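You operate a simulated robot arm through the tools that you are given. There is no shell and no other tool.

Carry out the task below with a simulated two-armed robot. There is one attempt and no reset: what you move stays moved.

JOB
Close down the pad bench: hot plate off, heat to 50, its lift on the dark board, blue tin closed.

It is judged by the outcome, as a careful person would: the job done as asked, and still so three seconds after it is handed in. It fails if anything else is knocked over, pushed out of place, dropped, spilled or broken.

ROBOT AND FRAMES
Two 7-joint arms with fingered hands on one trunk that stands fixed in place. Base frame: the origin is at the foot of the trunk, x ahead of it, y to its left, z up. Readings come in m, rad, newtons and seconds.
The left shoulder is at [0.073, 0.173, 1.178], the right one opposite. With the tool pointing down near the work surface each hand reaches from about 0.42 to 0.8 m from the base axis, measured 20 degrees to its own side. Payload 3.5 kg a hand.
The TCP of each hand is the grasp point between the finger pads, 0.03 m short of the fingertips. In the tool frame z runs along the fingers and y along their closing line. The gripper opens to 0.104 m; its body begins 0.035 m behind the TCP. The gripper is a hand of 3 fingers: y runs from the thumb to the fingers, the wrist lies at [-0.015, -0.104, -0.178] in the tool frame, and closing takes about 1.5 s.
Orientation is that of the tool frame in the base frame, as [roll, pitch, yaw] about the fixed x, y, z axes, in that order (R = Rz(yaw) Ry(pitch) Rx(roll)). With the fingers straight down and the wrist toward the robot, the tool's x, y and z point along [0, 1, 0], [1, 0, 0] and [0, 0, -1] of the base frame.

CONTROLS
- The arms move only by the tool play_rows. It takes "left_deltas", "right_deltas" or both (then of equal length, played together; a hand with none holds still); each is a list that holds one entry, the list of rows, each a list of 7 numbers: the turn, a rotation vector about the tool's x, y, z in rad, then the shift along the tool's x, y, z in m, then the opening, from 0 (shut) to 1 (fully open). In form: [[[ax, ay, az, tx, ty, tz, grip], ...]]. A call has 1 to 20 rows; each row shifts and turns the commanded pose from where the row before left it, along the tool's axes as they then stand. A row lasts 0.2 s, in which the tool goes at most 0.05 m and 0.15 rad; a call with a longer step from one row to the next is refused whole, and so is a gripper value outside its range. Where a pose cannot be reached the arm comes as near as it can. A force on the tool above 50 N (or 10 N above the force at the start of the call, whichever is more), or a blocked arm, ends the call early, and 0.2 s more pass. Each finger travels about 0.072 m/s and halts on what it meets, pressing with about 31 N; the grip force reading is that of the motor and also rises with nothing between the fingers. The clock runs only during rows and for 0.2 s after the last one: add rows that do not move to give the fingers time. It gives the time, the measured TCP pose, the force on the tool (base axes), the opening and the grip force at its end, in the units of the frame above (readings bear some noise), with the torque about the TCP (base axes, N m) and any sound that the robot's microphone picked up.
- Cameras (640 x 400 px; columns grow to the right, rows downward): "scene" is now at [0.1574, 0.0472, 1.3666]; the picture's right is [0.51, -0.86, 0.00], its down [-0.37, -0.22, -0.90] and it looks along [0.77, 0.46, -0.43] (base axes); focal length 218 px, centre (320, 200). "left" rides on the left gripper at [-0.064, -0.094, -0.117] in its tool frame; the picture's right is [-0.72, -0.33, 0.61], its down [0.64, -0.65, 0.40] and it looks along [0.27, 0.68, 0.68] (tool axes); focal length 238 px, centre (320, 200). "right" rides on the right gripper at [0.064, -0.094, -0.117] in its tool frame; the picture's right is [-0.72, 0.33, -0.61], its down [-0.64, -0.65, 0.40] and it looks along [-0.27, 0.68, 0.68] (tool axes); focal length 238 px, centre (320, 200). There is no depth. A picture from a camera that has moved, and an enlarged one, comes with that camera's place and axes in the base frame and with its lens.
- grab_frame(camera): a new picture of that camera. No time passes.
- slide_trunk(by): moves the trunk up (or, below 0, down) by that many m; the arms and the scene camera ride with it, the base frame stays. It gives what a move gives, with no picture.
- set_grasp(shape, hand): the hand has 3 fingers and takes this shape, open, in about a second: jaw (thumb against the fingers, like two jaws); tri (thumb and two fingers); tip (a fingertip pinch); poke (one finger out to press); point (the index stretched); flat (the hand flat); cup (the hand cupped); fist (a fist). The gripper value then closes the fingers along that shape, each until it touches; the sizes above hold for jaw. It gives what a move gives, with no picture.
- aim_head(pan, tilt): turns the head with the scene camera to pan (to the left, within 1.501 rad either way) and tilt (down, from -0.506 to 1.204), counted from straight ahead of the robot (the tilt from the chest, where the trunk bows). It gives what a move gives.
- enlarge(camera, box): a new picture of the part [left, top, right, bottom] of that camera's present view, enlarged. No time passes.
- sign_off(): hands the job in; it is judged then, once.

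Nothing tells you positions but the pictures and the camera data. Unless the task says otherwise, let go and move clear before handing in.

The tools are called after "Call:" as name(argument=value, ...) on one line, values as JSON. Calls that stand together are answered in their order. play_rows: Moves the arms, as the interface text tells. Its arguments: {"type":"object","properties":{"left_deltas":{"type":"array"},"right_deltas":{"type":"array"}},"required":[]} The other tools are called the same way: slide_trunk (by) moves the trunk up or down; set_grasp (shape, hand) gives the hand a shape; aim_head (pan, tilt) turns the head that bears the scene camera; grab_frame (camera) takes a picture; enlarge (camera, box) takes an enlarged picture of a part of a camera's view; sign_off () hands the job in.

At the start:

```text
time_s: 0.0
left_tool_pos: [0.3432, 0.41, 1.2572]
left_tool_rot: [3.14, 0.001, 1.573]
left_contact_force: [-0.2, 0.2, -0.3]
left_moment: [0.02, 0.02, 0.01]
left_gripper_width: 0.1036
left_grasp_force: 0.1
left_shape: jaw
right_tool_pos: [0.4061, 0.0555, 1.2358]
right_tool_rot: [-3.141, 0.0, 1.57]
right_contact_force: [-0.1, 0.8, 0.3]
right_moment: [0.02, -0.01, -0.01]
right_gripper_width: 0.1037
right_grasp_force: 0.0
right_shape: jaw
trunk travel left (down, up): [-0.275, 0.479]
head pan, tilt (commanded): [0.539, 0.447]
```

scene: 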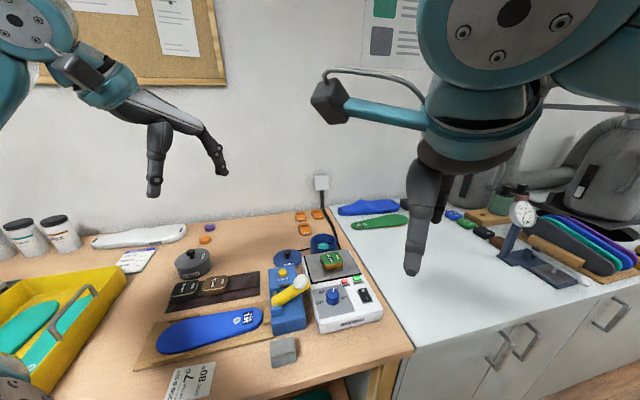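
right: 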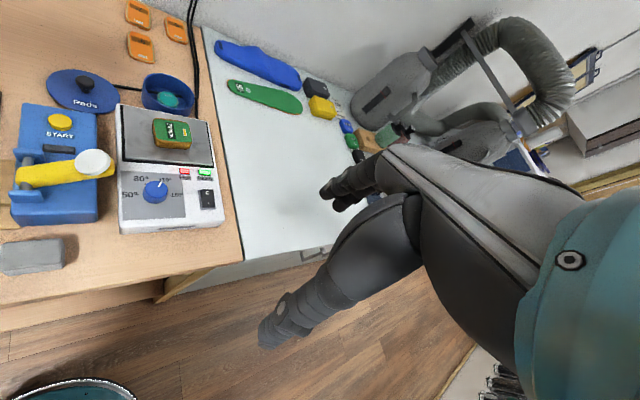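
left: 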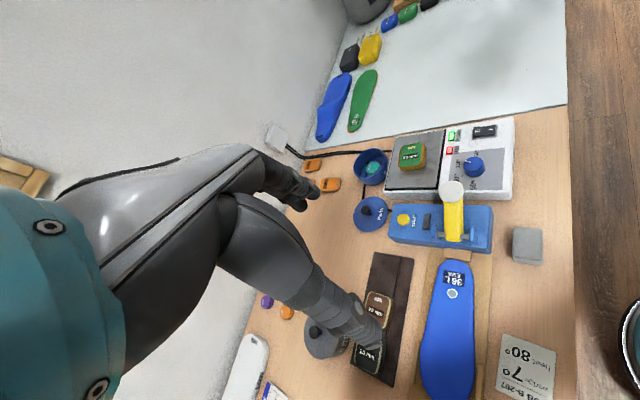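

I see a bench with a hot plate (white box with dial, rocker switch and a green "lift" pad on the plate), a dark board with two lifts, a blue tin with its lid beside it, and a blue press. I'll look closer before moving.

Call:
enlarge(camera="scene", box=[240, 200, 420, 340])

Call:
enlarge(camera="right", box=[0, 40, 260, 260])

Call:
enlarge(camera="left", box=[280, 90, 580, 400])

Call:
enlarge(camera="scene", box=[130, 230, 310, 400])

```text
2.86 times, centred on (330, 270) of scene
camera zoom: at [0.1574, 0.0472, 1.3666], right [0.51, -0.86, 0.0], down [-0.37, -0.22, -0.9], along [0.77, 0.46, -0.43], focal length 624 px, centre (291, 0)
```

zoom: 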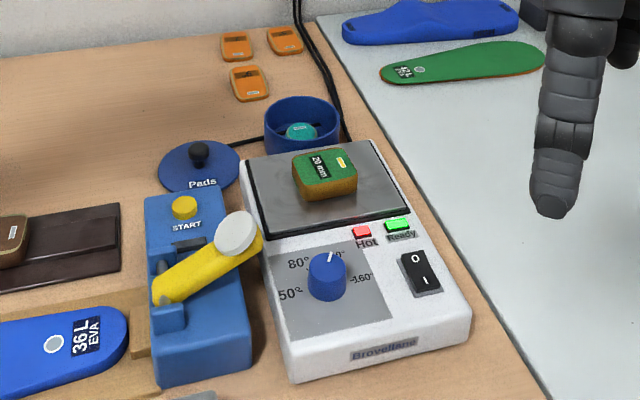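

```text
1.82 times, centred on (130, 150) of right
camera zoom: at [0.3121, 0.1198, 1.3532], right [0.33, -0.72, 0.61], down [-0.65, -0.64, -0.4], along [0.68, -0.27, -0.68], focal length 433 px, centre (666, 291)
```

zoom: 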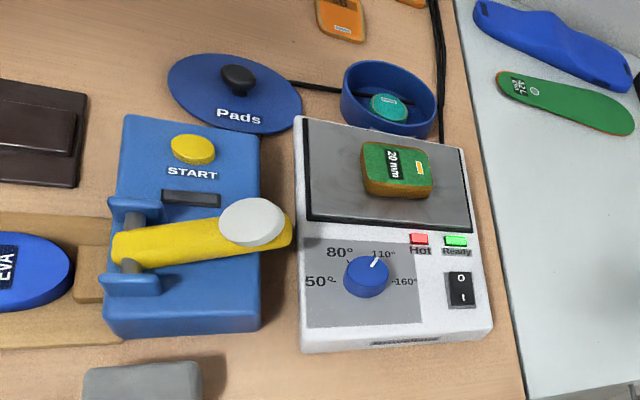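

```text
1.29 times, centred on (430, 245) of left
camera zoom: at [0.2495, 0.346, 1.375], right [-0.33, -0.72, -0.61], down [-0.65, 0.64, -0.4], along [0.68, 0.27, -0.68], focal length 308 px, centre (178, 142)
```

zoom: 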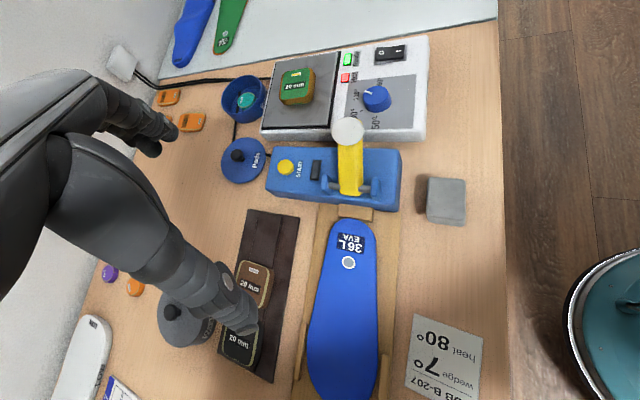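

```text
2.35 times, centred on (220, 315) of scene
camera zoom: at [0.1574, 0.0472, 1.3666], right [0.51, -0.86, 0.0], down [-0.37, -0.22, -0.9], along [0.77, 0.46, -0.43], focal length 514 px, centre (555, -71)
```

zoom: 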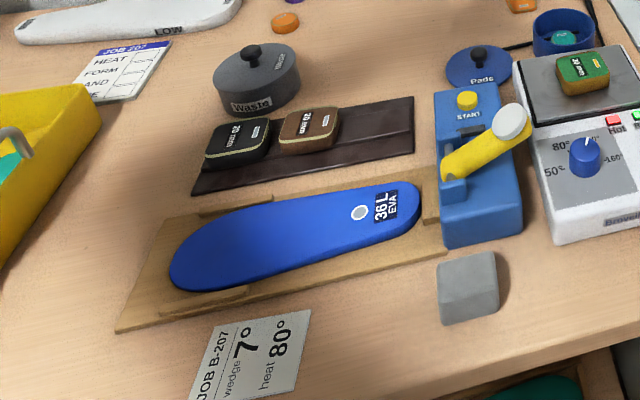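

The dial comes out near (0.51, 0.22, 0.92). I'll aim the head down at the bench to triangulate more carefully.

Call:
aim_head(pan=0.45, tilt=0.85)

```text
time_s: 0.9
left_tool_pos: [0.3442, 0.4097, 1.2572]
left_tool_rot: [3.141, 0.0, 1.573]
left_contact_force: [0.2, 0.6, 0.5]
left_moment: [-0.03, 0.01, -0.02]
left_gripper_width: 0.1034
left_grasp_force: 0.1
left_shape: jaw
right_tool_pos: [0.405, 0.0549, 1.2348]
right_tool_rot: [-3.141, -0.001, 1.572]
right_contact_force: [0.5, 0.4, -1.3]
right_moment: [0.01, 0.0, 0.0]
right_gripper_width: 0.1036
right_grasp_force: 0.0
right_shape: jaw
trunk travel left (down, up): [-0.275, 0.479]
head pan, tilt (commanded): [0.45, 0.85]
```

Call:
grab_frame(camera="scene")

Call:
enlarge(camera="scene", box=[260, 120, 420, 220])

Call:
enlarge(camera="scene", box=[140, 120, 300, 220])

```text
taken
camera scene: at [0.1488, 0.0341, 1.3318], right [0.44, -0.9, 0.0], down [-0.68, -0.33, -0.66], along [0.59, 0.29, -0.75], focal length 218 px, centre (320, 200)
```

scene: 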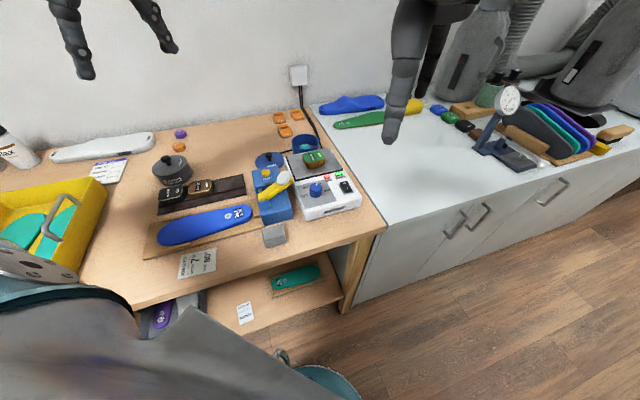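

```text
4.00 times, centred on (340, 170) of scene
camera zoom: at [0.1488, 0.0341, 1.3318], right [0.44, -0.9, 0.0], down [-0.68, -0.33, -0.66], along [0.59, 0.29, -0.75], focal length 873 px, centre (240, 320)
```

zoom: 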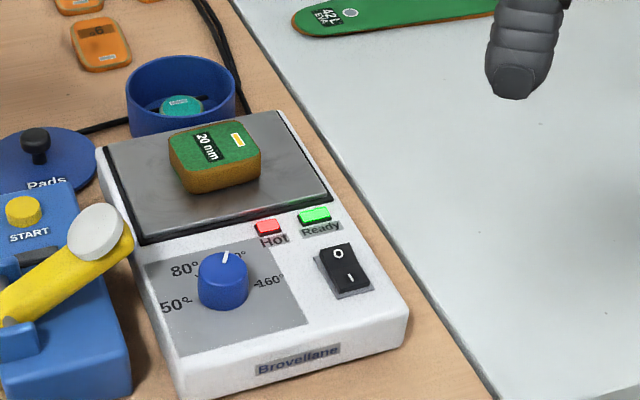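

```text
4.00 times, centred on (220, 170) of scene
camera zoom: at [0.1488, 0.0341, 1.3318], right [0.44, -0.9, 0.0], down [-0.68, -0.33, -0.66], along [0.59, 0.29, -0.75], focal length 873 px, centre (720, 320)
```

zoom: 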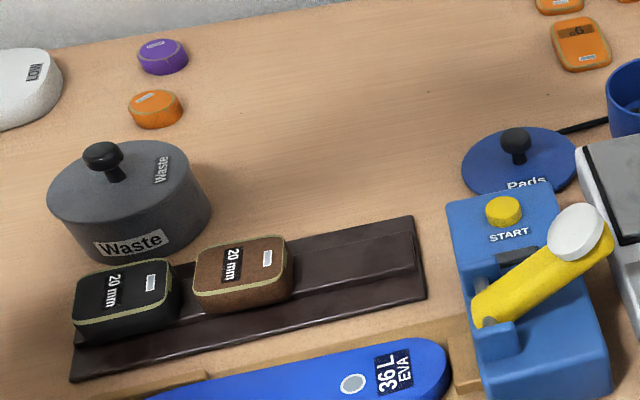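

The dial, switch, lift, tin and lid all sit in the left arm's sector. I'll pull the right arm off to the right and turn it so its camera can watch the bench.

Call:
play_rows(right_deltas=[[[0, 0, 0, -0.04, 0, 0, 1], [0, 0, 0, -0.04, 0, 0, 1], [0, 0, 0, -0.04, 0, 0, 1], [0, 0, 0, -0.04, 0, 0, 1], [0, 0, -0.14, 0, 0, 0, 1], [0, 0, -0.14, 0, 0, 0, 1], [0, 0, -0.14, 0, 0, 0, 1], [0, 0, -0.14, 0, 0, 0, 1], [0, 0, -0.14, 0, 0, 0, 1], [0, 0, -0.14, 0, 0, 0, 1], [0, 0, -0.14, 0, 0, 0, 1]]])

```text
time_s: 3.3
left_tool_pos: [0.3455, 0.4099, 1.2582]
left_tool_rot: [3.14, 0.001, 1.573]
left_contact_force: [0.1, 0.0, 0.1]
left_moment: [0.0, -0.02, 0.0]
left_gripper_width: 0.1034
left_grasp_force: 0.1
left_shape: jaw
right_tool_pos: [0.4056, -0.1055, 1.237]
right_tool_rot: [3.141, -0.001, 2.556]
right_contact_force: [0.4, 0.0, 0.7]
right_moment: [0.0, -0.02, -0.02]
right_gripper_width: 0.1036
right_grasp_force: 0.0
right_shape: jaw
trunk travel left (down, up): [-0.275, 0.479]
head pan, tilt (commanded): [0.45, 0.85]
```

Call:
grab_frame(camera="right")

Call:
grab_frame(camera="scene")

```text
taken
camera right: at [0.301, -0.1474, 1.3544], right [0.78, -0.13, 0.61], down [0.17, -0.9, -0.4], along [0.6, 0.42, -0.68], focal length 238 px, centre (320, 200)
```

right: 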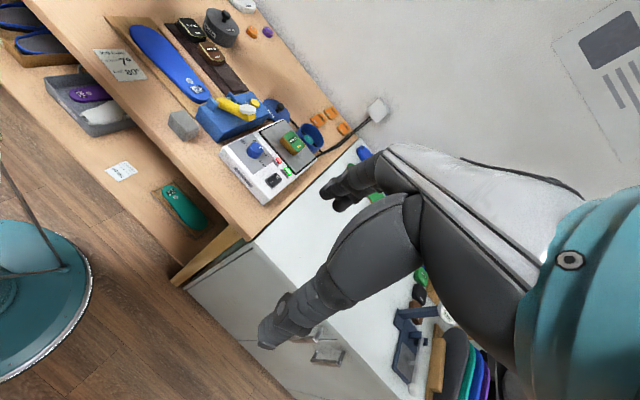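

```text
taken
camera scene: at [0.149, 0.034, 1.3317], right [0.44, -0.9, 0.0], down [-0.68, -0.33, -0.66], along [0.59, 0.29, -0.75], focal length 218 px, centre (320, 200)
```

scene: 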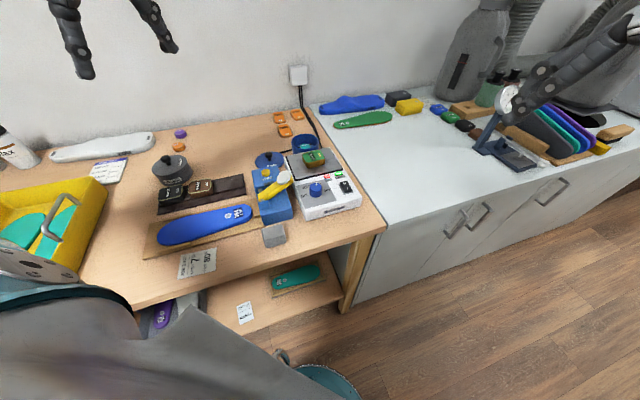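

The right camera now sees the bench from the right-hand side. I'll take enlargements from all three viewpoints to triangulate.

Call:
enlarge(camera="right", box=[190, 85, 350, 205])

Call:
enlarge(camera="right", box=[100, 0, 260, 110])

Call:
enlarge(camera="left", box=[340, 110, 530, 270])

Call:
enlarge(camera="left", box=[290, 230, 500, 400])

```text
3.33 times, centred on (270, 145) of right
camera zoom: at [0.301, -0.1474, 1.3544], right [0.78, -0.13, 0.61], down [0.17, -0.9, -0.4], along [0.6, 0.42, -0.68], focal length 794 px, centre (487, 383)
```

zoom: 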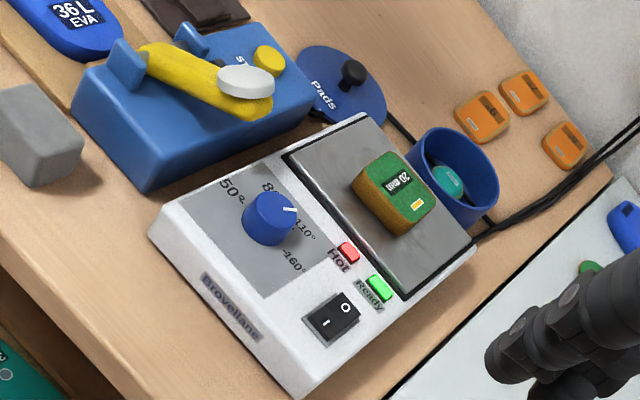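

```text
3.64 times, centred on (180, 55) of right
camera zoom: at [0.301, -0.1474, 1.3544], right [0.78, -0.13, 0.61], down [0.17, -0.9, -0.4], along [0.6, 0.42, -0.68], focal length 867 px, centre (829, 727)
```

zoom: 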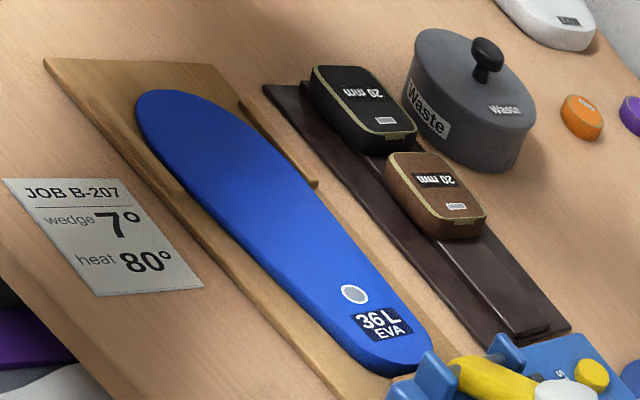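

```text
2.50 times, centred on (435, 190) of left
camera zoom: at [0.2498, 0.346, 1.3749], right [-0.33, -0.72, -0.61], down [-0.65, 0.64, -0.4], along [0.68, 0.27, -0.68], focal length 596 px, centre (32, 225)
```

zoom: 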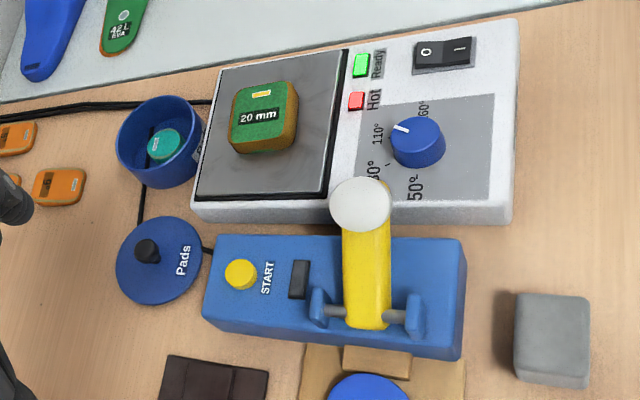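

```text
2.35 times, centred on (395, 315) of left
camera zoom: at [0.2498, 0.346, 1.3749], right [-0.33, -0.72, -0.61], down [-0.65, 0.64, -0.4], along [0.68, 0.27, -0.68], focal length 561 px, centre (144, -71)
```

zoom: 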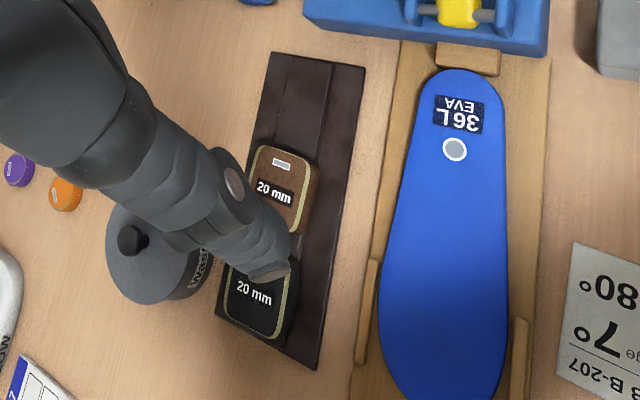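

Everything on the bench is squared up at about 45° to me. My estimates are: lift top (0.61, 0.28, 0.93), tin rim (0.695, 0.356, 0.90), lid knob (0.598, 0.439, 0.894) and free board slot about (0.45, 0.48). I'll bring the left hand over the hot plate at 45° for closer views.

Call:
play_rows(left_deltas=[[[0, 0, -0.131, 0, 0, 0, 1], [0, 0, -0.131, 0, 0, 0, 1], [0, 0, -0.131, 0, 0, 0, 1], [0, 0, -0.131, 0, 0, 0, 1], [0, 0, -0.131, 0, 0, 0, 1], [0, 0, -0.131, 0, 0, 0, 1], [0, 0, 0, -0.0349, 0.0066, 0.0198, 1], [0, 0, 0, -0.0349, 0.0066, 0.0198, 1], [0, 0, 0, -0.0349, 0.0066, 0.0198, 1], [0, 0, 0, -0.0349, 0.0066, 0.0198, 1], [0, 0, 0, -0.0349, 0.0066, 0.0198, 1], [0, 0, 0, -0.0349, 0.0066, 0.0198, 1], [0, 0, 0, -0.0349, 0.0066, 0.0198, 1], [0, 0, 0, -0.0349, 0.0066, 0.0198, 1]]])

```text
time_s: 6.3
left_tool_pos: [0.5806, 0.2486, 1.0973]
left_tool_rot: [3.141, 0.0, 2.36]
left_contact_force: [0.1, 0.2, 0.6]
left_moment: [0.01, 0.01, -0.01]
left_gripper_width: 0.1037
left_grasp_force: 0.1
left_shape: jaw
right_tool_pos: [0.4067, -0.1061, 1.2354]
right_tool_rot: [-3.141, -0.002, 2.551]
right_contact_force: [0.6, -0.4, 0.2]
right_moment: [-0.02, -0.01, 0.0]
right_gripper_width: 0.1036
right_grasp_force: 0.1
right_shape: jaw
trunk travel left (down, up): [-0.275, 0.479]
head pan, tilt (commanded): [0.45, 0.85]
```

Call:
grab_frame(camera="left")

Call:
grab_frame(camera="scene")

Call:
grab_frame(camera="right")

```text
taken
camera left: at [0.5587, 0.1389, 1.2152], right [0.28, -0.74, -0.61], down [-0.91, -0.01, -0.4], along [0.29, 0.67, -0.68], focal length 238 px, centre (320, 200)
```

left: 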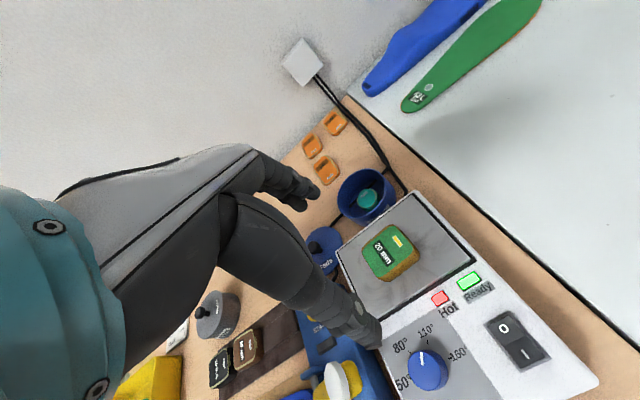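

```text
taken
camera scene: at [0.1501, 0.0345, 1.3315], right [0.44, -0.9, 0.0], down [-0.68, -0.33, -0.66], along [0.59, 0.29, -0.75], focal length 218 px, centre (320, 200)
```

scene: 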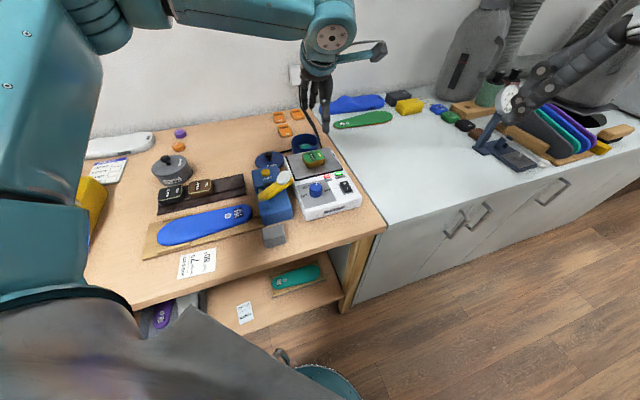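

```text
taken
camera right: at [0.3021, -0.1465, 1.354], right [0.78, -0.13, 0.61], down [0.17, -0.9, -0.4], along [0.6, 0.42, -0.68], focal length 238 px, centre (320, 200)
```

right: 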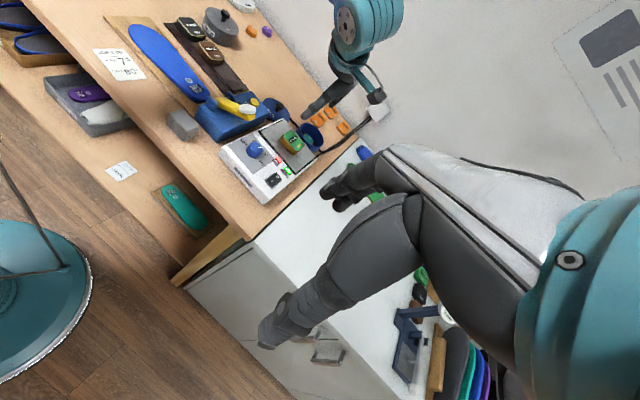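

Call:
enlarge(camera="left", box=[320, 160, 480, 320])

Call:
enlarge(camera="left", box=[380, 300, 600, 400])

Call:
enlarge(camera="left", box=[280, 150, 420, 290])

```text
2.50 times, centred on (400, 240) of left
camera zoom: at [0.5587, 0.1389, 1.2152], right [0.28, -0.74, -0.61], down [-0.91, -0.01, -0.4], along [0.29, 0.67, -0.68], focal length 596 px, centre (120, 100)
```

zoom: 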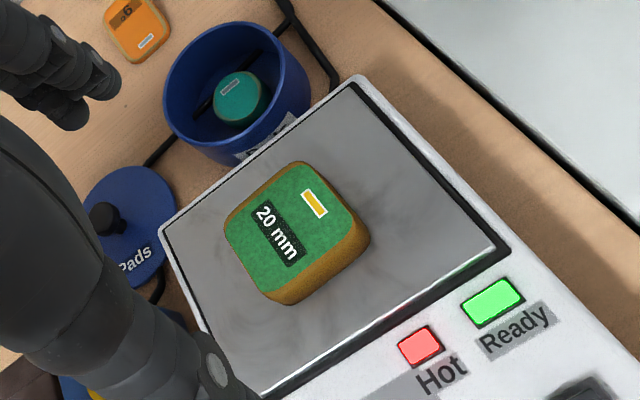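

```text
2.91 times, centred on (490, 350) of left
camera zoom: at [0.5587, 0.1389, 1.2152], right [0.28, -0.74, -0.61], down [-0.91, -0.01, -0.4], along [0.29, 0.67, -0.68], focal length 693 px, centre (-174, -236)
```

zoom: 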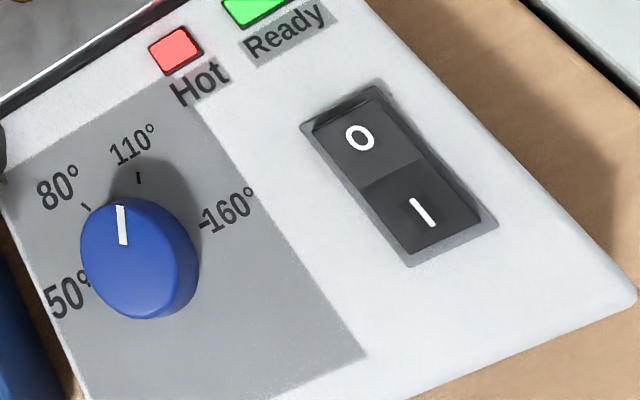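

```text
2.86 times, centred on (350, 220) of left
camera zoom: at [0.5587, 0.1389, 1.2152], right [0.28, -0.74, -0.61], down [-0.91, -0.01, -0.4], along [0.29, 0.67, -0.68], focal length 681 px, centre (234, 143)
```

zoom: 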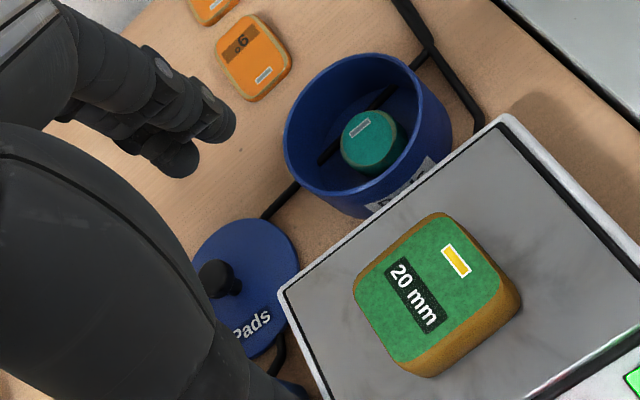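

The lift's top centre comes out at (0.610, 0.279, 0.93), roughly 53×46 mm, and the pointer is on 110. The rocker has O on the far side. I'll move above the lift, then check before going down.

Call:
play_rows(left_deltas=[[[0, 0, 0, 0, 0.0106, 0.01, 0.85], [0, 0, 0, 0, 0.0106, 0.01, 0.85], [0, 0, 0, 0, 0.0106, 0.02, 0.85], [0, 0, 0, 0, 0.0106, 0.02, 0.85], [0, 0, 0, 0, 0, 0.02, 0.85], [0, 0, 0, 0, 0, 0.02, 0.85], [0, 0, 0, 0, 0, 0.01, 0.85]]])

```text
time_s: 7.9
left_tool_pos: [0.6079, 0.2798, 0.9884]
left_tool_rot: [3.14, 0.0, 2.358]
left_contact_force: [0.1, 0.0, 0.6]
left_moment: [0.01, -0.01, 0.01]
left_gripper_width: 0.0886
left_grasp_force: 0.0
left_shape: jaw
right_tool_pos: [0.4046, -0.1052, 1.2355]
right_tool_rot: [3.141, 0.001, 2.551]
right_contact_force: [-0.2, 0.9, 0.8]
right_moment: [-0.02, -0.01, -0.03]
right_gripper_width: 0.1036
right_grasp_force: 0.1
right_shape: jaw
trunk travel left (down, up): [-0.275, 0.479]
head pan, tilt (commanded): [0.45, 0.85]
```

Call:
grab_frame(camera="left")

Call:
enlarge(camera="right", box=[220, 60, 360, 180])

Call:
enlarge(camera="scene", box=[250, 80, 390, 220])

```text
taken
camera left: at [0.586, 0.1686, 1.1063], right [0.28, -0.74, -0.61], down [-0.91, -0.01, -0.4], along [0.29, 0.67, -0.68], focal length 238 px, centre (320, 200)
```

left: 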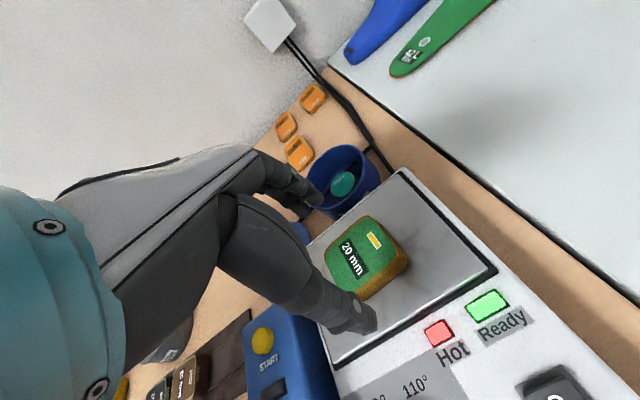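

```text
3.33 times, centred on (290, 120) of right
camera zoom: at [0.3008, -0.1469, 1.3545], right [0.78, -0.13, 0.61], down [0.17, -0.9, -0.4], along [0.6, 0.42, -0.68], focal length 794 px, centre (420, 467)
```

zoom: 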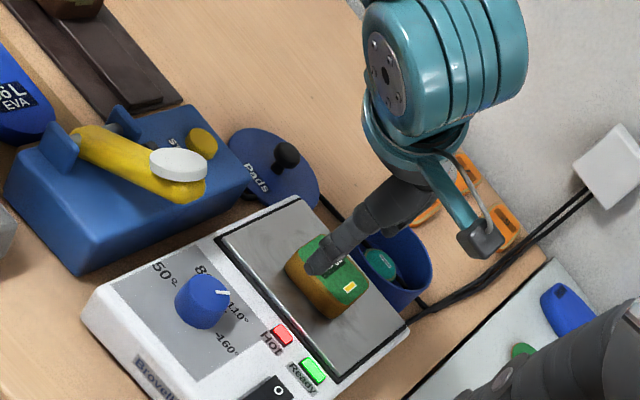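

```text
2.86 times, centred on (320, 150) of scene
camera zoom: at [0.1488, 0.0341, 1.3318], right [0.44, -0.9, 0.0], down [-0.68, -0.33, -0.66], along [0.59, 0.29, -0.75], focal length 624 px, centre (320, 343)
```

zoom: 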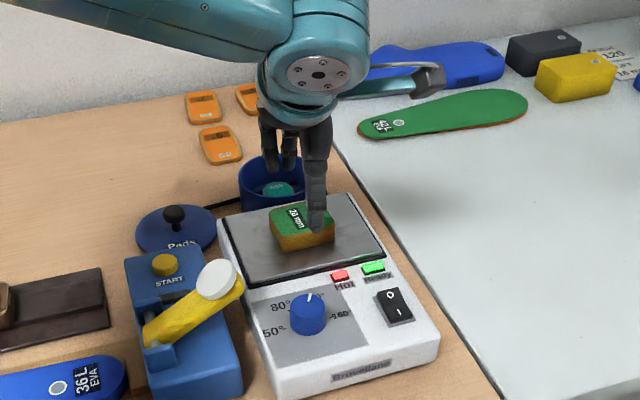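

Call:
enlarge(camera="left", box=[280, 180, 440, 340])

```text
2.50 times, centred on (360, 260) of left
camera zoom: at [0.586, 0.1686, 1.1063], right [0.28, -0.74, -0.61], down [-0.91, -0.01, -0.4], along [0.29, 0.67, -0.68], focal length 596 px, centre (220, 50)
```

zoom: 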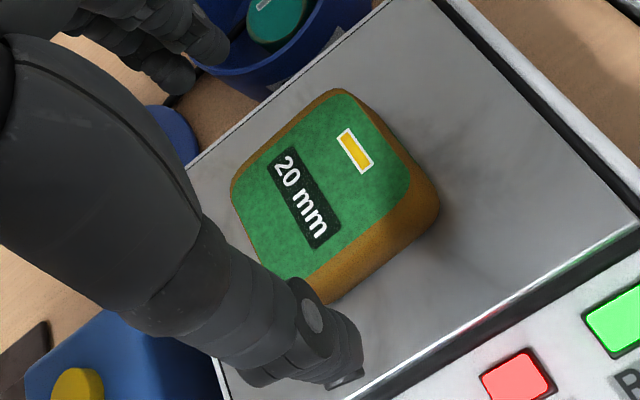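

Lift centre is about (0.611, 0.279), so only a tiny correction is needed. I'll go down most of the way and check the fingertip height.

Call:
play_rows(left_deltas=[[[0, 0, 0, -0.0025, 0.0015, 0.012, 0.85], [0, 0, 0, 0, 0, 0.012, 0.85], [0, 0, 0, 0, 0, 0.012, 0.85], [0, 0, 0, 0, 0, 0.006, 0.85]]])

```text
time_s: 8.9
left_tool_pos: [0.6109, 0.2779, 0.9466]
left_tool_rot: [3.141, -0.001, 2.357]
left_contact_force: [0.0, -0.1, -0.2]
left_moment: [0.01, 0.02, -0.01]
left_gripper_width: 0.0886
left_grasp_force: 0.1
left_shape: jaw
right_tool_pos: [0.4056, -0.1053, 1.2357]
right_tool_rot: [3.141, 0.0, 2.551]
right_contact_force: [0.4, 0.1, -0.2]
right_moment: [-0.02, 0.0, 0.01]
right_gripper_width: 0.1037
right_grasp_force: 0.0
right_shape: jaw
trunk travel left (down, up): [-0.275, 0.479]
head pan, tilt (commanded): [0.45, 0.85]
```

Call:
enlarge(camera="left", box=[260, 160, 460, 340])

Call:
enlarge(camera="right", box=[260, 100, 340, 170])

Call:
enlarge(camera="scene", box=[290, 110, 370, 180])

```text
2.22 times, centred on (360, 250) of left
camera zoom: at [0.589, 0.166, 1.0642], right [0.28, -0.74, -0.61], down [-0.91, -0.01, -0.41], along [0.29, 0.67, -0.68], focal length 530 px, centre (231, 89)
```

zoom: 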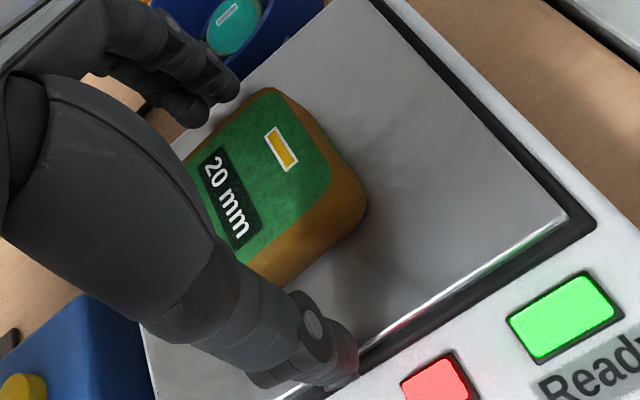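

```text
5.71 times, centred on (300, 135) of right
camera zoom: at [0.3006, -0.147, 1.3545], right [0.78, -0.13, 0.61], down [0.17, -0.9, -0.4], along [0.6, 0.42, -0.68], focal length 1362 px, centre (434, 571)
```

zoom: 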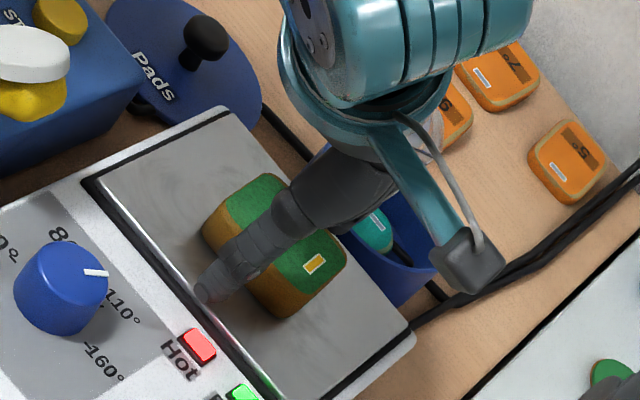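

```text
5.71 times, centred on (330, 145) of scene
camera zoom: at [0.1487, 0.034, 1.3318], right [0.44, -0.9, 0.0], down [-0.68, -0.33, -0.66], along [0.59, 0.29, -0.75], focal length 1248 px, centre (263, 514)
```

zoom: 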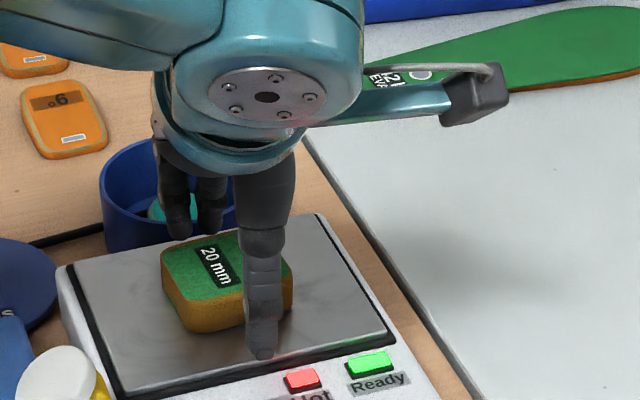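

Fingers straddle the lift with tips just above the plate. I'll go 2 mm lower and close.

Call:
play_rows(left_deltas=[[[0, 0, 0, 0, 0, 0.002, 0.85], [0, 0, 0, 0, 0, 0, 0.6], [0, 0, 0, 0, 0, 0, 0.4], [0, 0, 0, 0, 0, 0, 0.2], [0, 0, 0, 0, 0, 0, 0], [0, 0, 0, 0, 0, 0, 0], [0, 0, 0, 0, 0, 0, 0]]])

Call:
enlarge(camera="left", box=[260, 160, 460, 340])

Call:
enlarge(camera="scene", box=[290, 110, 370, 180])

```text
time_s: 10.5
left_tool_pos: [0.6106, 0.2771, 0.9452]
left_tool_rot: [-3.141, 0.004, 2.358]
left_contact_force: [-0.7, -0.4, 0.2]
left_moment: [-0.02, 0.03, 0.02]
left_gripper_width: 0.0465
left_grasp_force: 31.0
left_shape: jaw
right_tool_pos: [0.4063, -0.1048, 1.2353]
right_tool_rot: [3.141, -0.001, 2.552]
right_contact_force: [-0.8, 0.1, 0.2]
right_moment: [0.0, 0.0, 0.03]
right_gripper_width: 0.1034
right_grasp_force: 0.1
right_shape: jaw
trunk travel left (down, up): [-0.275, 0.479]
head pan, tilt (commanded): [0.45, 0.85]
```

```text
2.22 times, centred on (360, 250) of left
camera zoom: at [0.589, 0.1671, 1.0622], right [0.28, -0.74, -0.61], down [-0.91, -0.01, -0.4], along [0.29, 0.67, -0.68], focal length 530 px, centre (231, 89)
```

zoom: 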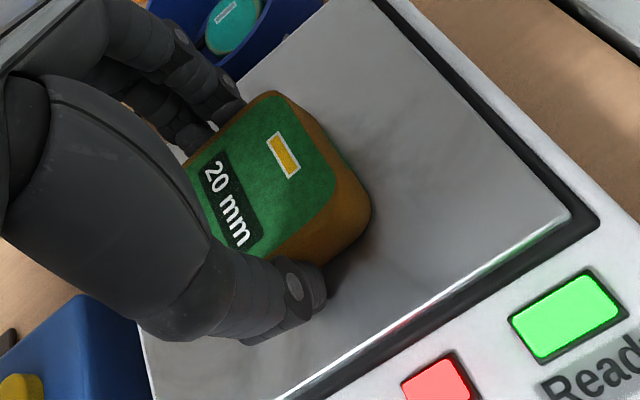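

```text
5.71 times, centred on (330, 145) of scene
camera zoom: at [0.1488, 0.0341, 1.3317], right [0.44, -0.9, 0.0], down [-0.68, -0.33, -0.66], along [0.59, 0.29, -0.75], focal length 1248 px, centre (263, 514)
```

zoom: 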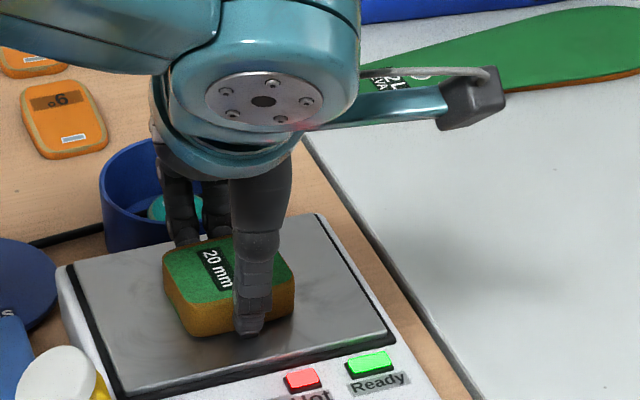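

The lift is gripped (46.5 mm, 31 N). I'll raise it straight up.

Call:
play_rows(left_deltas=[[[0, 0, 0, 0, 0, -0.008, 0], [0, 0, 0, 0, 0, -0.015, 0], [0, 0, 0, 0, 0, -0.02, 0], [0, 0, 0, 0, 0, -0.025, 0], [0, 0, 0, 0, 0, -0.025, 0], [0, 0, 0, 0, 0, -0.025, 0]]])

Call:
grab_frame(camera="left")

Call:
enlarge(camera="scene", box=[250, 80, 390, 200])

```text
time_s: 11.9
left_tool_pos: [0.6112, 0.2783, 1.0626]
left_tool_rot: [-3.14, 0.001, 2.357]
left_contact_force: [-0.4, 0.1, -0.6]
left_moment: [0.0, 0.01, 0.01]
left_gripper_width: 0.0468
left_grasp_force: 31.3
left_shape: jaw
right_tool_pos: [0.4053, -0.1043, 1.2354]
right_tool_rot: [-3.139, -0.002, 2.552]
right_contact_force: [-0.6, -0.3, -0.7]
right_moment: [-0.01, 0.04, 0.0]
right_gripper_width: 0.1038
right_grasp_force: 0.1
right_shape: jaw
trunk travel left (down, up): [-0.275, 0.479]
head pan, tilt (commanded): [0.45, 0.85]
```

```text
taken
camera left: at [0.5889, 0.1668, 1.1804], right [0.28, -0.74, -0.61], down [-0.91, -0.01, -0.4], along [0.29, 0.67, -0.68], focal length 238 px, centre (320, 200)
```

left: 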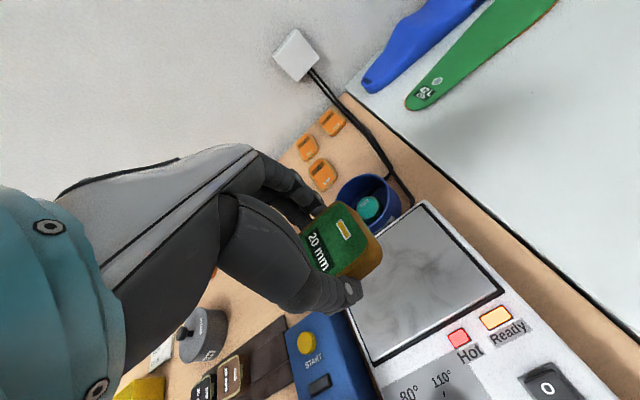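

```text
3.33 times, centred on (320, 140) of scene
camera zoom: at [0.1486, 0.0339, 1.3318], right [0.44, -0.9, 0.0], down [-0.68, -0.33, -0.66], along [0.59, 0.29, -0.75], focal length 728 px, centre (320, 400)
```

zoom: 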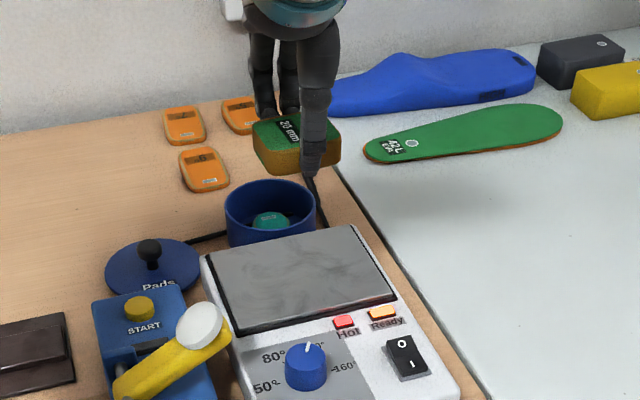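

The lift is up cleanly. I'll carry it high over the press to above the free end of the dark board.

Call:
play_rows(left_deltas=[[[0, 0, 0, 0.0369, 0.0046, 0, 0], [0, 0, 0, 0.0369, 0.0046, 0, 0], [0, 0, 0, 0.0369, 0.0046, 0, 0], [0, 0, 0, 0.0369, 0.0046, 0, 0], [0, 0, 0, 0.0369, 0.0046, 0, 0], [0, 0, 0, 0.0369, 0.0046, 0, 0], [0, 0, 0, 0.0369, 0.0046, 0, 0], [0, 0, 0, 0, 0, 0, 0]]])

Call:
grab_frame(camera="left")

Call:
enlarge(camera="right", box=[160, 0, 320, 130])

Call:
enlarge(camera="scene", box=[140, 120, 300, 240])

```text
time_s: 13.7
left_tool_pos: [0.4489, 0.4854, 1.0606]
left_tool_rot: [-3.142, -0.002, 2.358]
left_contact_force: [-0.4, -0.1, -1.0]
left_moment: [-0.02, 0.0, -0.04]
left_gripper_width: 0.0463
left_grasp_force: 31.4
left_shape: jaw
right_tool_pos: [0.4056, -0.1058, 1.2366]
right_tool_rot: [3.14, 0.002, 2.551]
right_contact_force: [0.2, 0.0, 0.2]
right_moment: [-0.02, -0.02, 0.01]
right_gripper_width: 0.1037
right_grasp_force: 0.1
right_shape: jaw
trunk travel left (down, up): [-0.275, 0.479]
head pan, tilt (commanded): [0.45, 0.85]
```

```text
taken
camera left: at [0.4268, 0.3739, 1.178], right [0.28, -0.74, -0.61], down [-0.92, -0.01, -0.4], along [0.29, 0.67, -0.68], focal length 238 px, centre (320, 200)
```

left: 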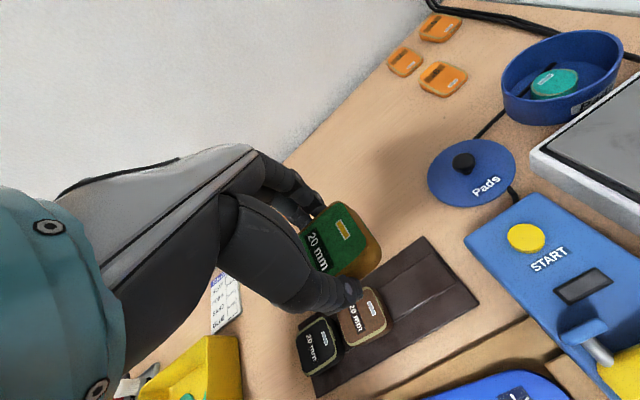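

```text
3.08 times, centred on (240, 65) of right
camera zoom: at [0.3009, -0.1475, 1.3544], right [0.78, -0.13, 0.61], down [0.17, -0.9, -0.4], along [0.6, 0.42, -0.68], focal length 733 px, centre (566, 615)
```

zoom: 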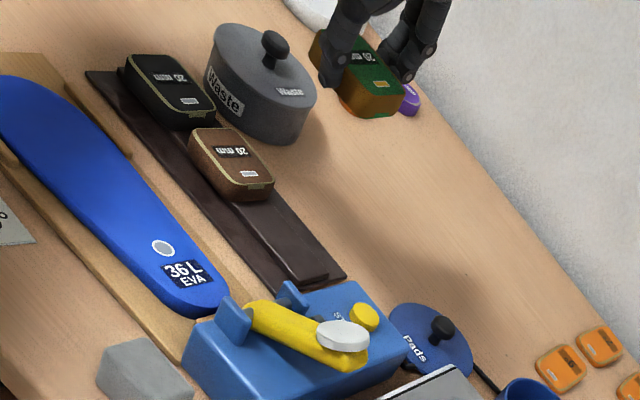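

```text
3.33 times, centred on (220, 180) of scene
camera zoom: at [0.149, 0.0335, 1.3317], right [0.44, -0.9, 0.0], down [-0.68, -0.33, -0.66], along [0.59, 0.29, -0.75], focal length 728 px, centre (653, 267)
```

zoom: 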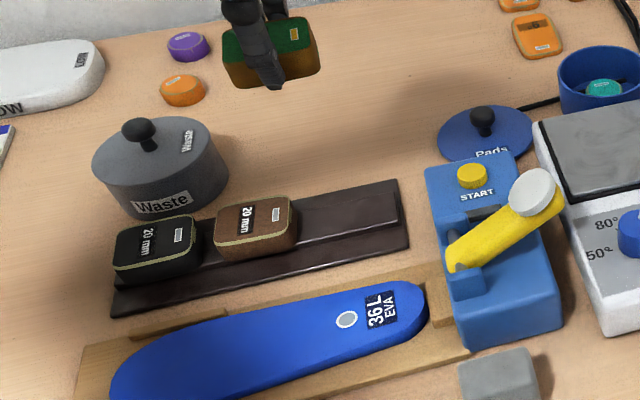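

Call:
enlarge(camera="left", box=[280, 220, 500, 400])

Call:
enlarge(camera="right", box=[180, 10, 260, 80])

Call:
enlarge(camera="scene", box=[160, 155, 250, 220])

```text
2.22 times, centred on (390, 310) of left
camera zoom: at [0.4268, 0.3739, 1.178], right [0.28, -0.74, -0.61], down [-0.92, -0.01, -0.4], along [0.29, 0.67, -0.68], focal length 530 px, centre (164, -44)
```

zoom: 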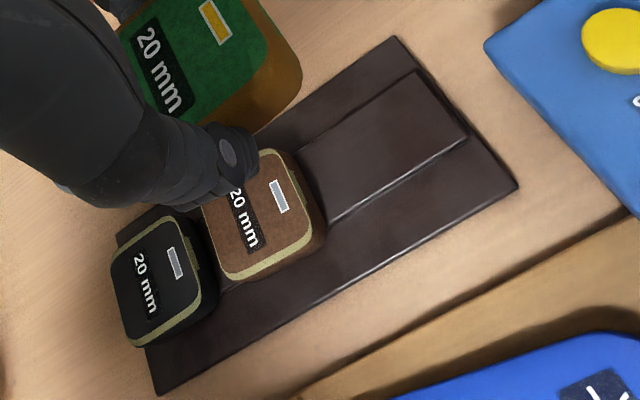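

```text
5.71 times, centred on (220, 45) of right
camera zoom: at [0.3009, -0.1475, 1.3544], right [0.78, -0.13, 0.61], down [0.17, -0.9, -0.4], along [0.6, 0.42, -0.68], focal length 1362 px, centre (891, 1086)
```

zoom: 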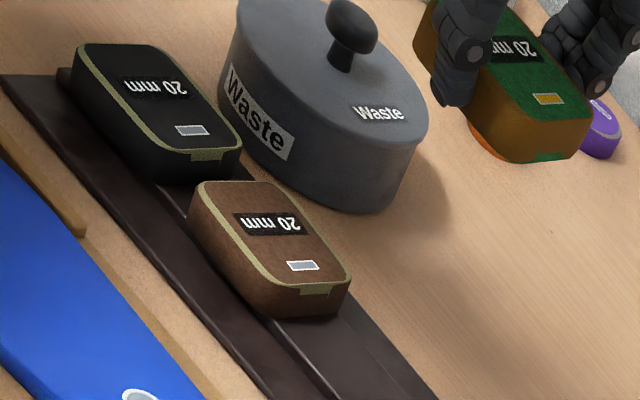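

```text
6.15 times, centred on (205, 188) of scene
camera zoom: at [0.149, 0.0335, 1.3317], right [0.44, -0.9, 0.0], down [-0.68, -0.33, -0.66], along [0.59, 0.29, -0.75], focal length 1344 px, centre (1028, 277)
```

zoom: 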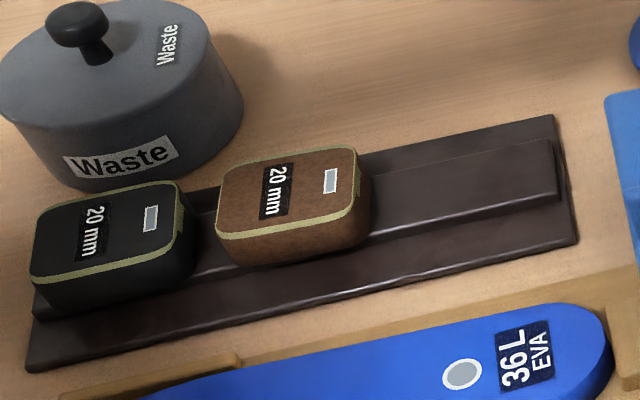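

The board's raised strip ends near (0.478, 0.4535, 0.866), so the slot centre is about (0.448, 0.484) and the lift is already over it. I'll lower to just above and check.

Call:
play_rows(left_deltas=[[[0, 0, 0, 0, -0.001, 0.02, 0], [0, 0, 0, 0, 0, 0.025, 0], [0, 0, 0, 0, 0, 0.025, 0], [0, 0, 0, 0, 0, 0.025, 0], [0, 0, 0, 0, 0, 0.025, 0], [0, 0, 0, 0, 0, 0.015, 0], [0, 0, 0, 0, 0, 0.008, 0]]])

Call:
enlarge(camera="left", box=[260, 180, 480, 360])

Call:
enlarge(camera="right", box=[180, 20, 260, 90])

Call:
enlarge(camera="scene", box=[160, 145, 270, 220])

```text
time_s: 15.3
left_tool_pos: [0.451, 0.4848, 0.9186]
left_tool_rot: [-3.141, 0.001, 2.358]
left_contact_force: [-0.8, 0.2, -0.7]
left_moment: [0.01, 0.0, 0.0]
left_gripper_width: 0.0466
left_grasp_force: 31.0
left_shape: jaw
right_tool_pos: [0.405, -0.1061, 1.235]
right_tool_rot: [-3.141, 0.0, 2.551]
right_contact_force: [-0.3, -0.3, -0.1]
right_moment: [-0.01, 0.0, 0.0]
right_gripper_width: 0.1035
right_grasp_force: 0.0
right_shape: jaw
trunk travel left (down, up): [-0.275, 0.479]
head pan, tilt (commanded): [0.45, 0.85]
```

```text
2.22 times, centred on (370, 270) of left
camera zoom: at [0.4291, 0.3732, 1.0364], right [0.28, -0.74, -0.61], down [-0.91, -0.01, -0.4], along [0.29, 0.67, -0.68], focal length 530 px, centre (209, 44)
```

zoom: 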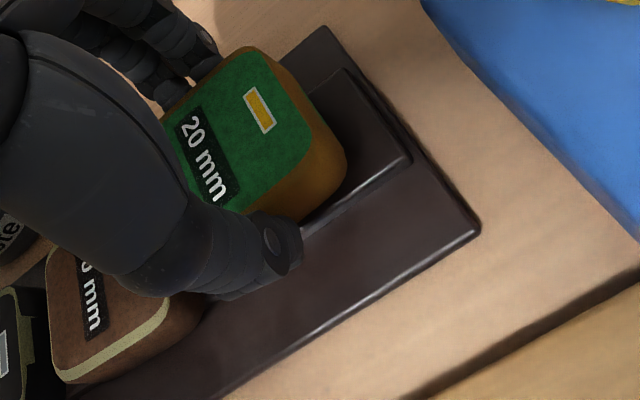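

```text
5.71 times, centred on (220, 55) of right
camera zoom: at [0.3008, -0.1469, 1.3545], right [0.78, -0.13, 0.61], down [0.17, -0.9, -0.4], along [0.6, 0.42, -0.68], focal length 1362 px, centre (891, 1029)
```

zoom: 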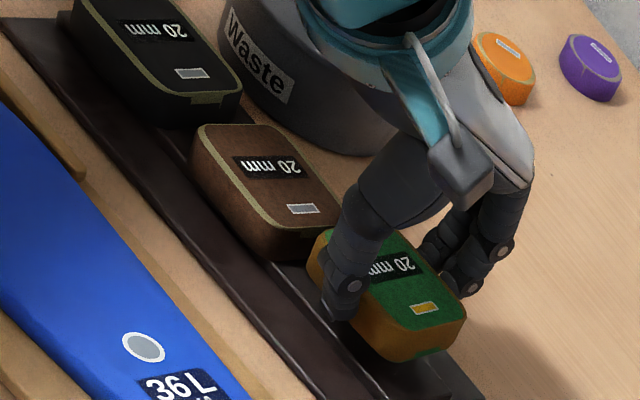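

```text
5.33 times, centred on (215, 182) of scene
camera zoom: at [0.1489, 0.0341, 1.3317], right [0.44, -0.9, 0.0], down [-0.68, -0.33, -0.66], along [0.59, 0.29, -0.75], focal length 1164 px, centre (880, 293)
```

zoom: 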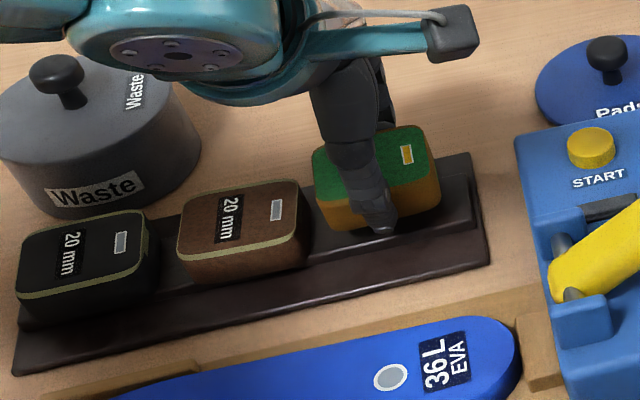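

The green lift hovers squarely over the strip in line with the others. I'll nudge it 2 mm nearer and lower gently.

Call:
play_rows(left_deltas=[[[0, 0, 0, 0.001, -0.002, 0.004, 0], [0, 0, 0, 0, 0, 0.004, 0], [0, 0, 0, 0, 0, 0.003, 0], [0, 0, 0, 0, 0, 0, 0]]])

Call:
enlarge(camera="left", box=[260, 180, 480, 360])

Call:
enlarge(camera="right", box=[195, 40, 265, 95])

Call:
enlarge(camera="scene", box=[180, 155, 260, 210])

```text
time_s: 16.3
left_tool_pos: [0.4491, 0.482, 0.9089]
left_tool_rot: [3.141, 0.001, 2.358]
left_contact_force: [-0.2, -0.6, -0.1]
left_moment: [-0.02, -0.01, -0.04]
left_gripper_width: 0.0468
left_grasp_force: 31.3
left_shape: jaw
right_tool_pos: [0.4059, -0.105, 1.2376]
right_tool_rot: [3.142, 0.0, 2.55]
right_contact_force: [-0.2, 0.8, 0.1]
right_moment: [-0.04, 0.0, 0.01]
right_gripper_width: 0.1036
right_grasp_force: 0.0
right_shape: jaw
trunk travel left (down, up): [-0.275, 0.479]
head pan, tilt (commanded): [0.45, 0.85]
```

```text
2.22 times, centred on (370, 270) of left
camera zoom: at [0.4275, 0.3717, 1.0267], right [0.28, -0.74, -0.61], down [-0.91, -0.01, -0.4], along [0.29, 0.67, -0.68], focal length 530 px, centre (209, 44)
```

zoom: 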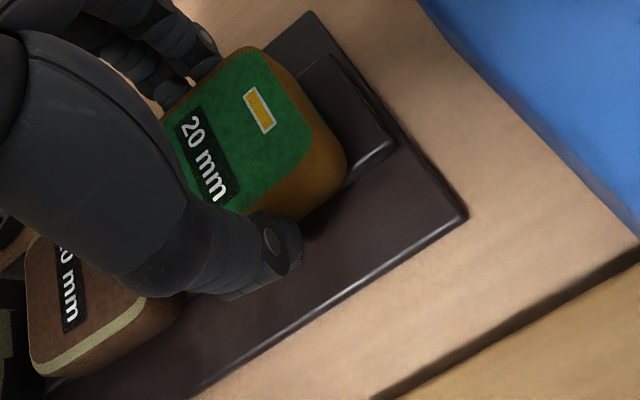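

```text
7.27 times, centred on (230, 68) of right
camera zoom: at [0.3007, -0.147, 1.3545], right [0.78, -0.13, 0.61], down [0.17, -0.9, -0.4], along [0.6, 0.42, -0.68], focal length 1734 px, centre (974, 1164)
```

zoom: 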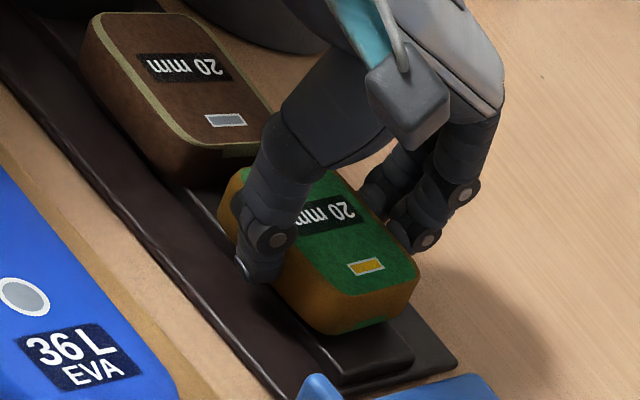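

```text
7.27 times, centred on (220, 182) of scene
camera zoom: at [0.1488, 0.0341, 1.3318], right [0.44, -0.9, 0.0], down [-0.68, -0.33, -0.66], along [0.59, 0.29, -0.75], focal length 1588 px, centre (1047, 327)
```

zoom: 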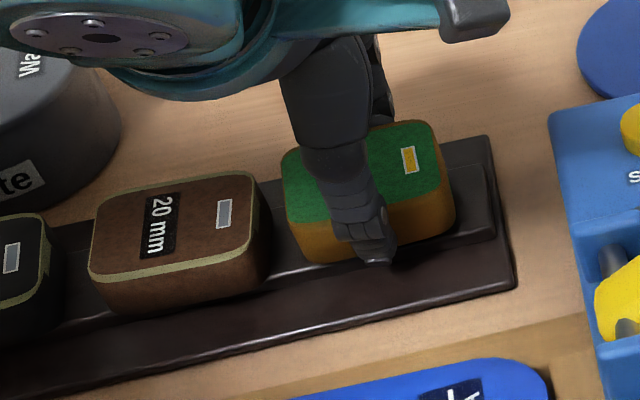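

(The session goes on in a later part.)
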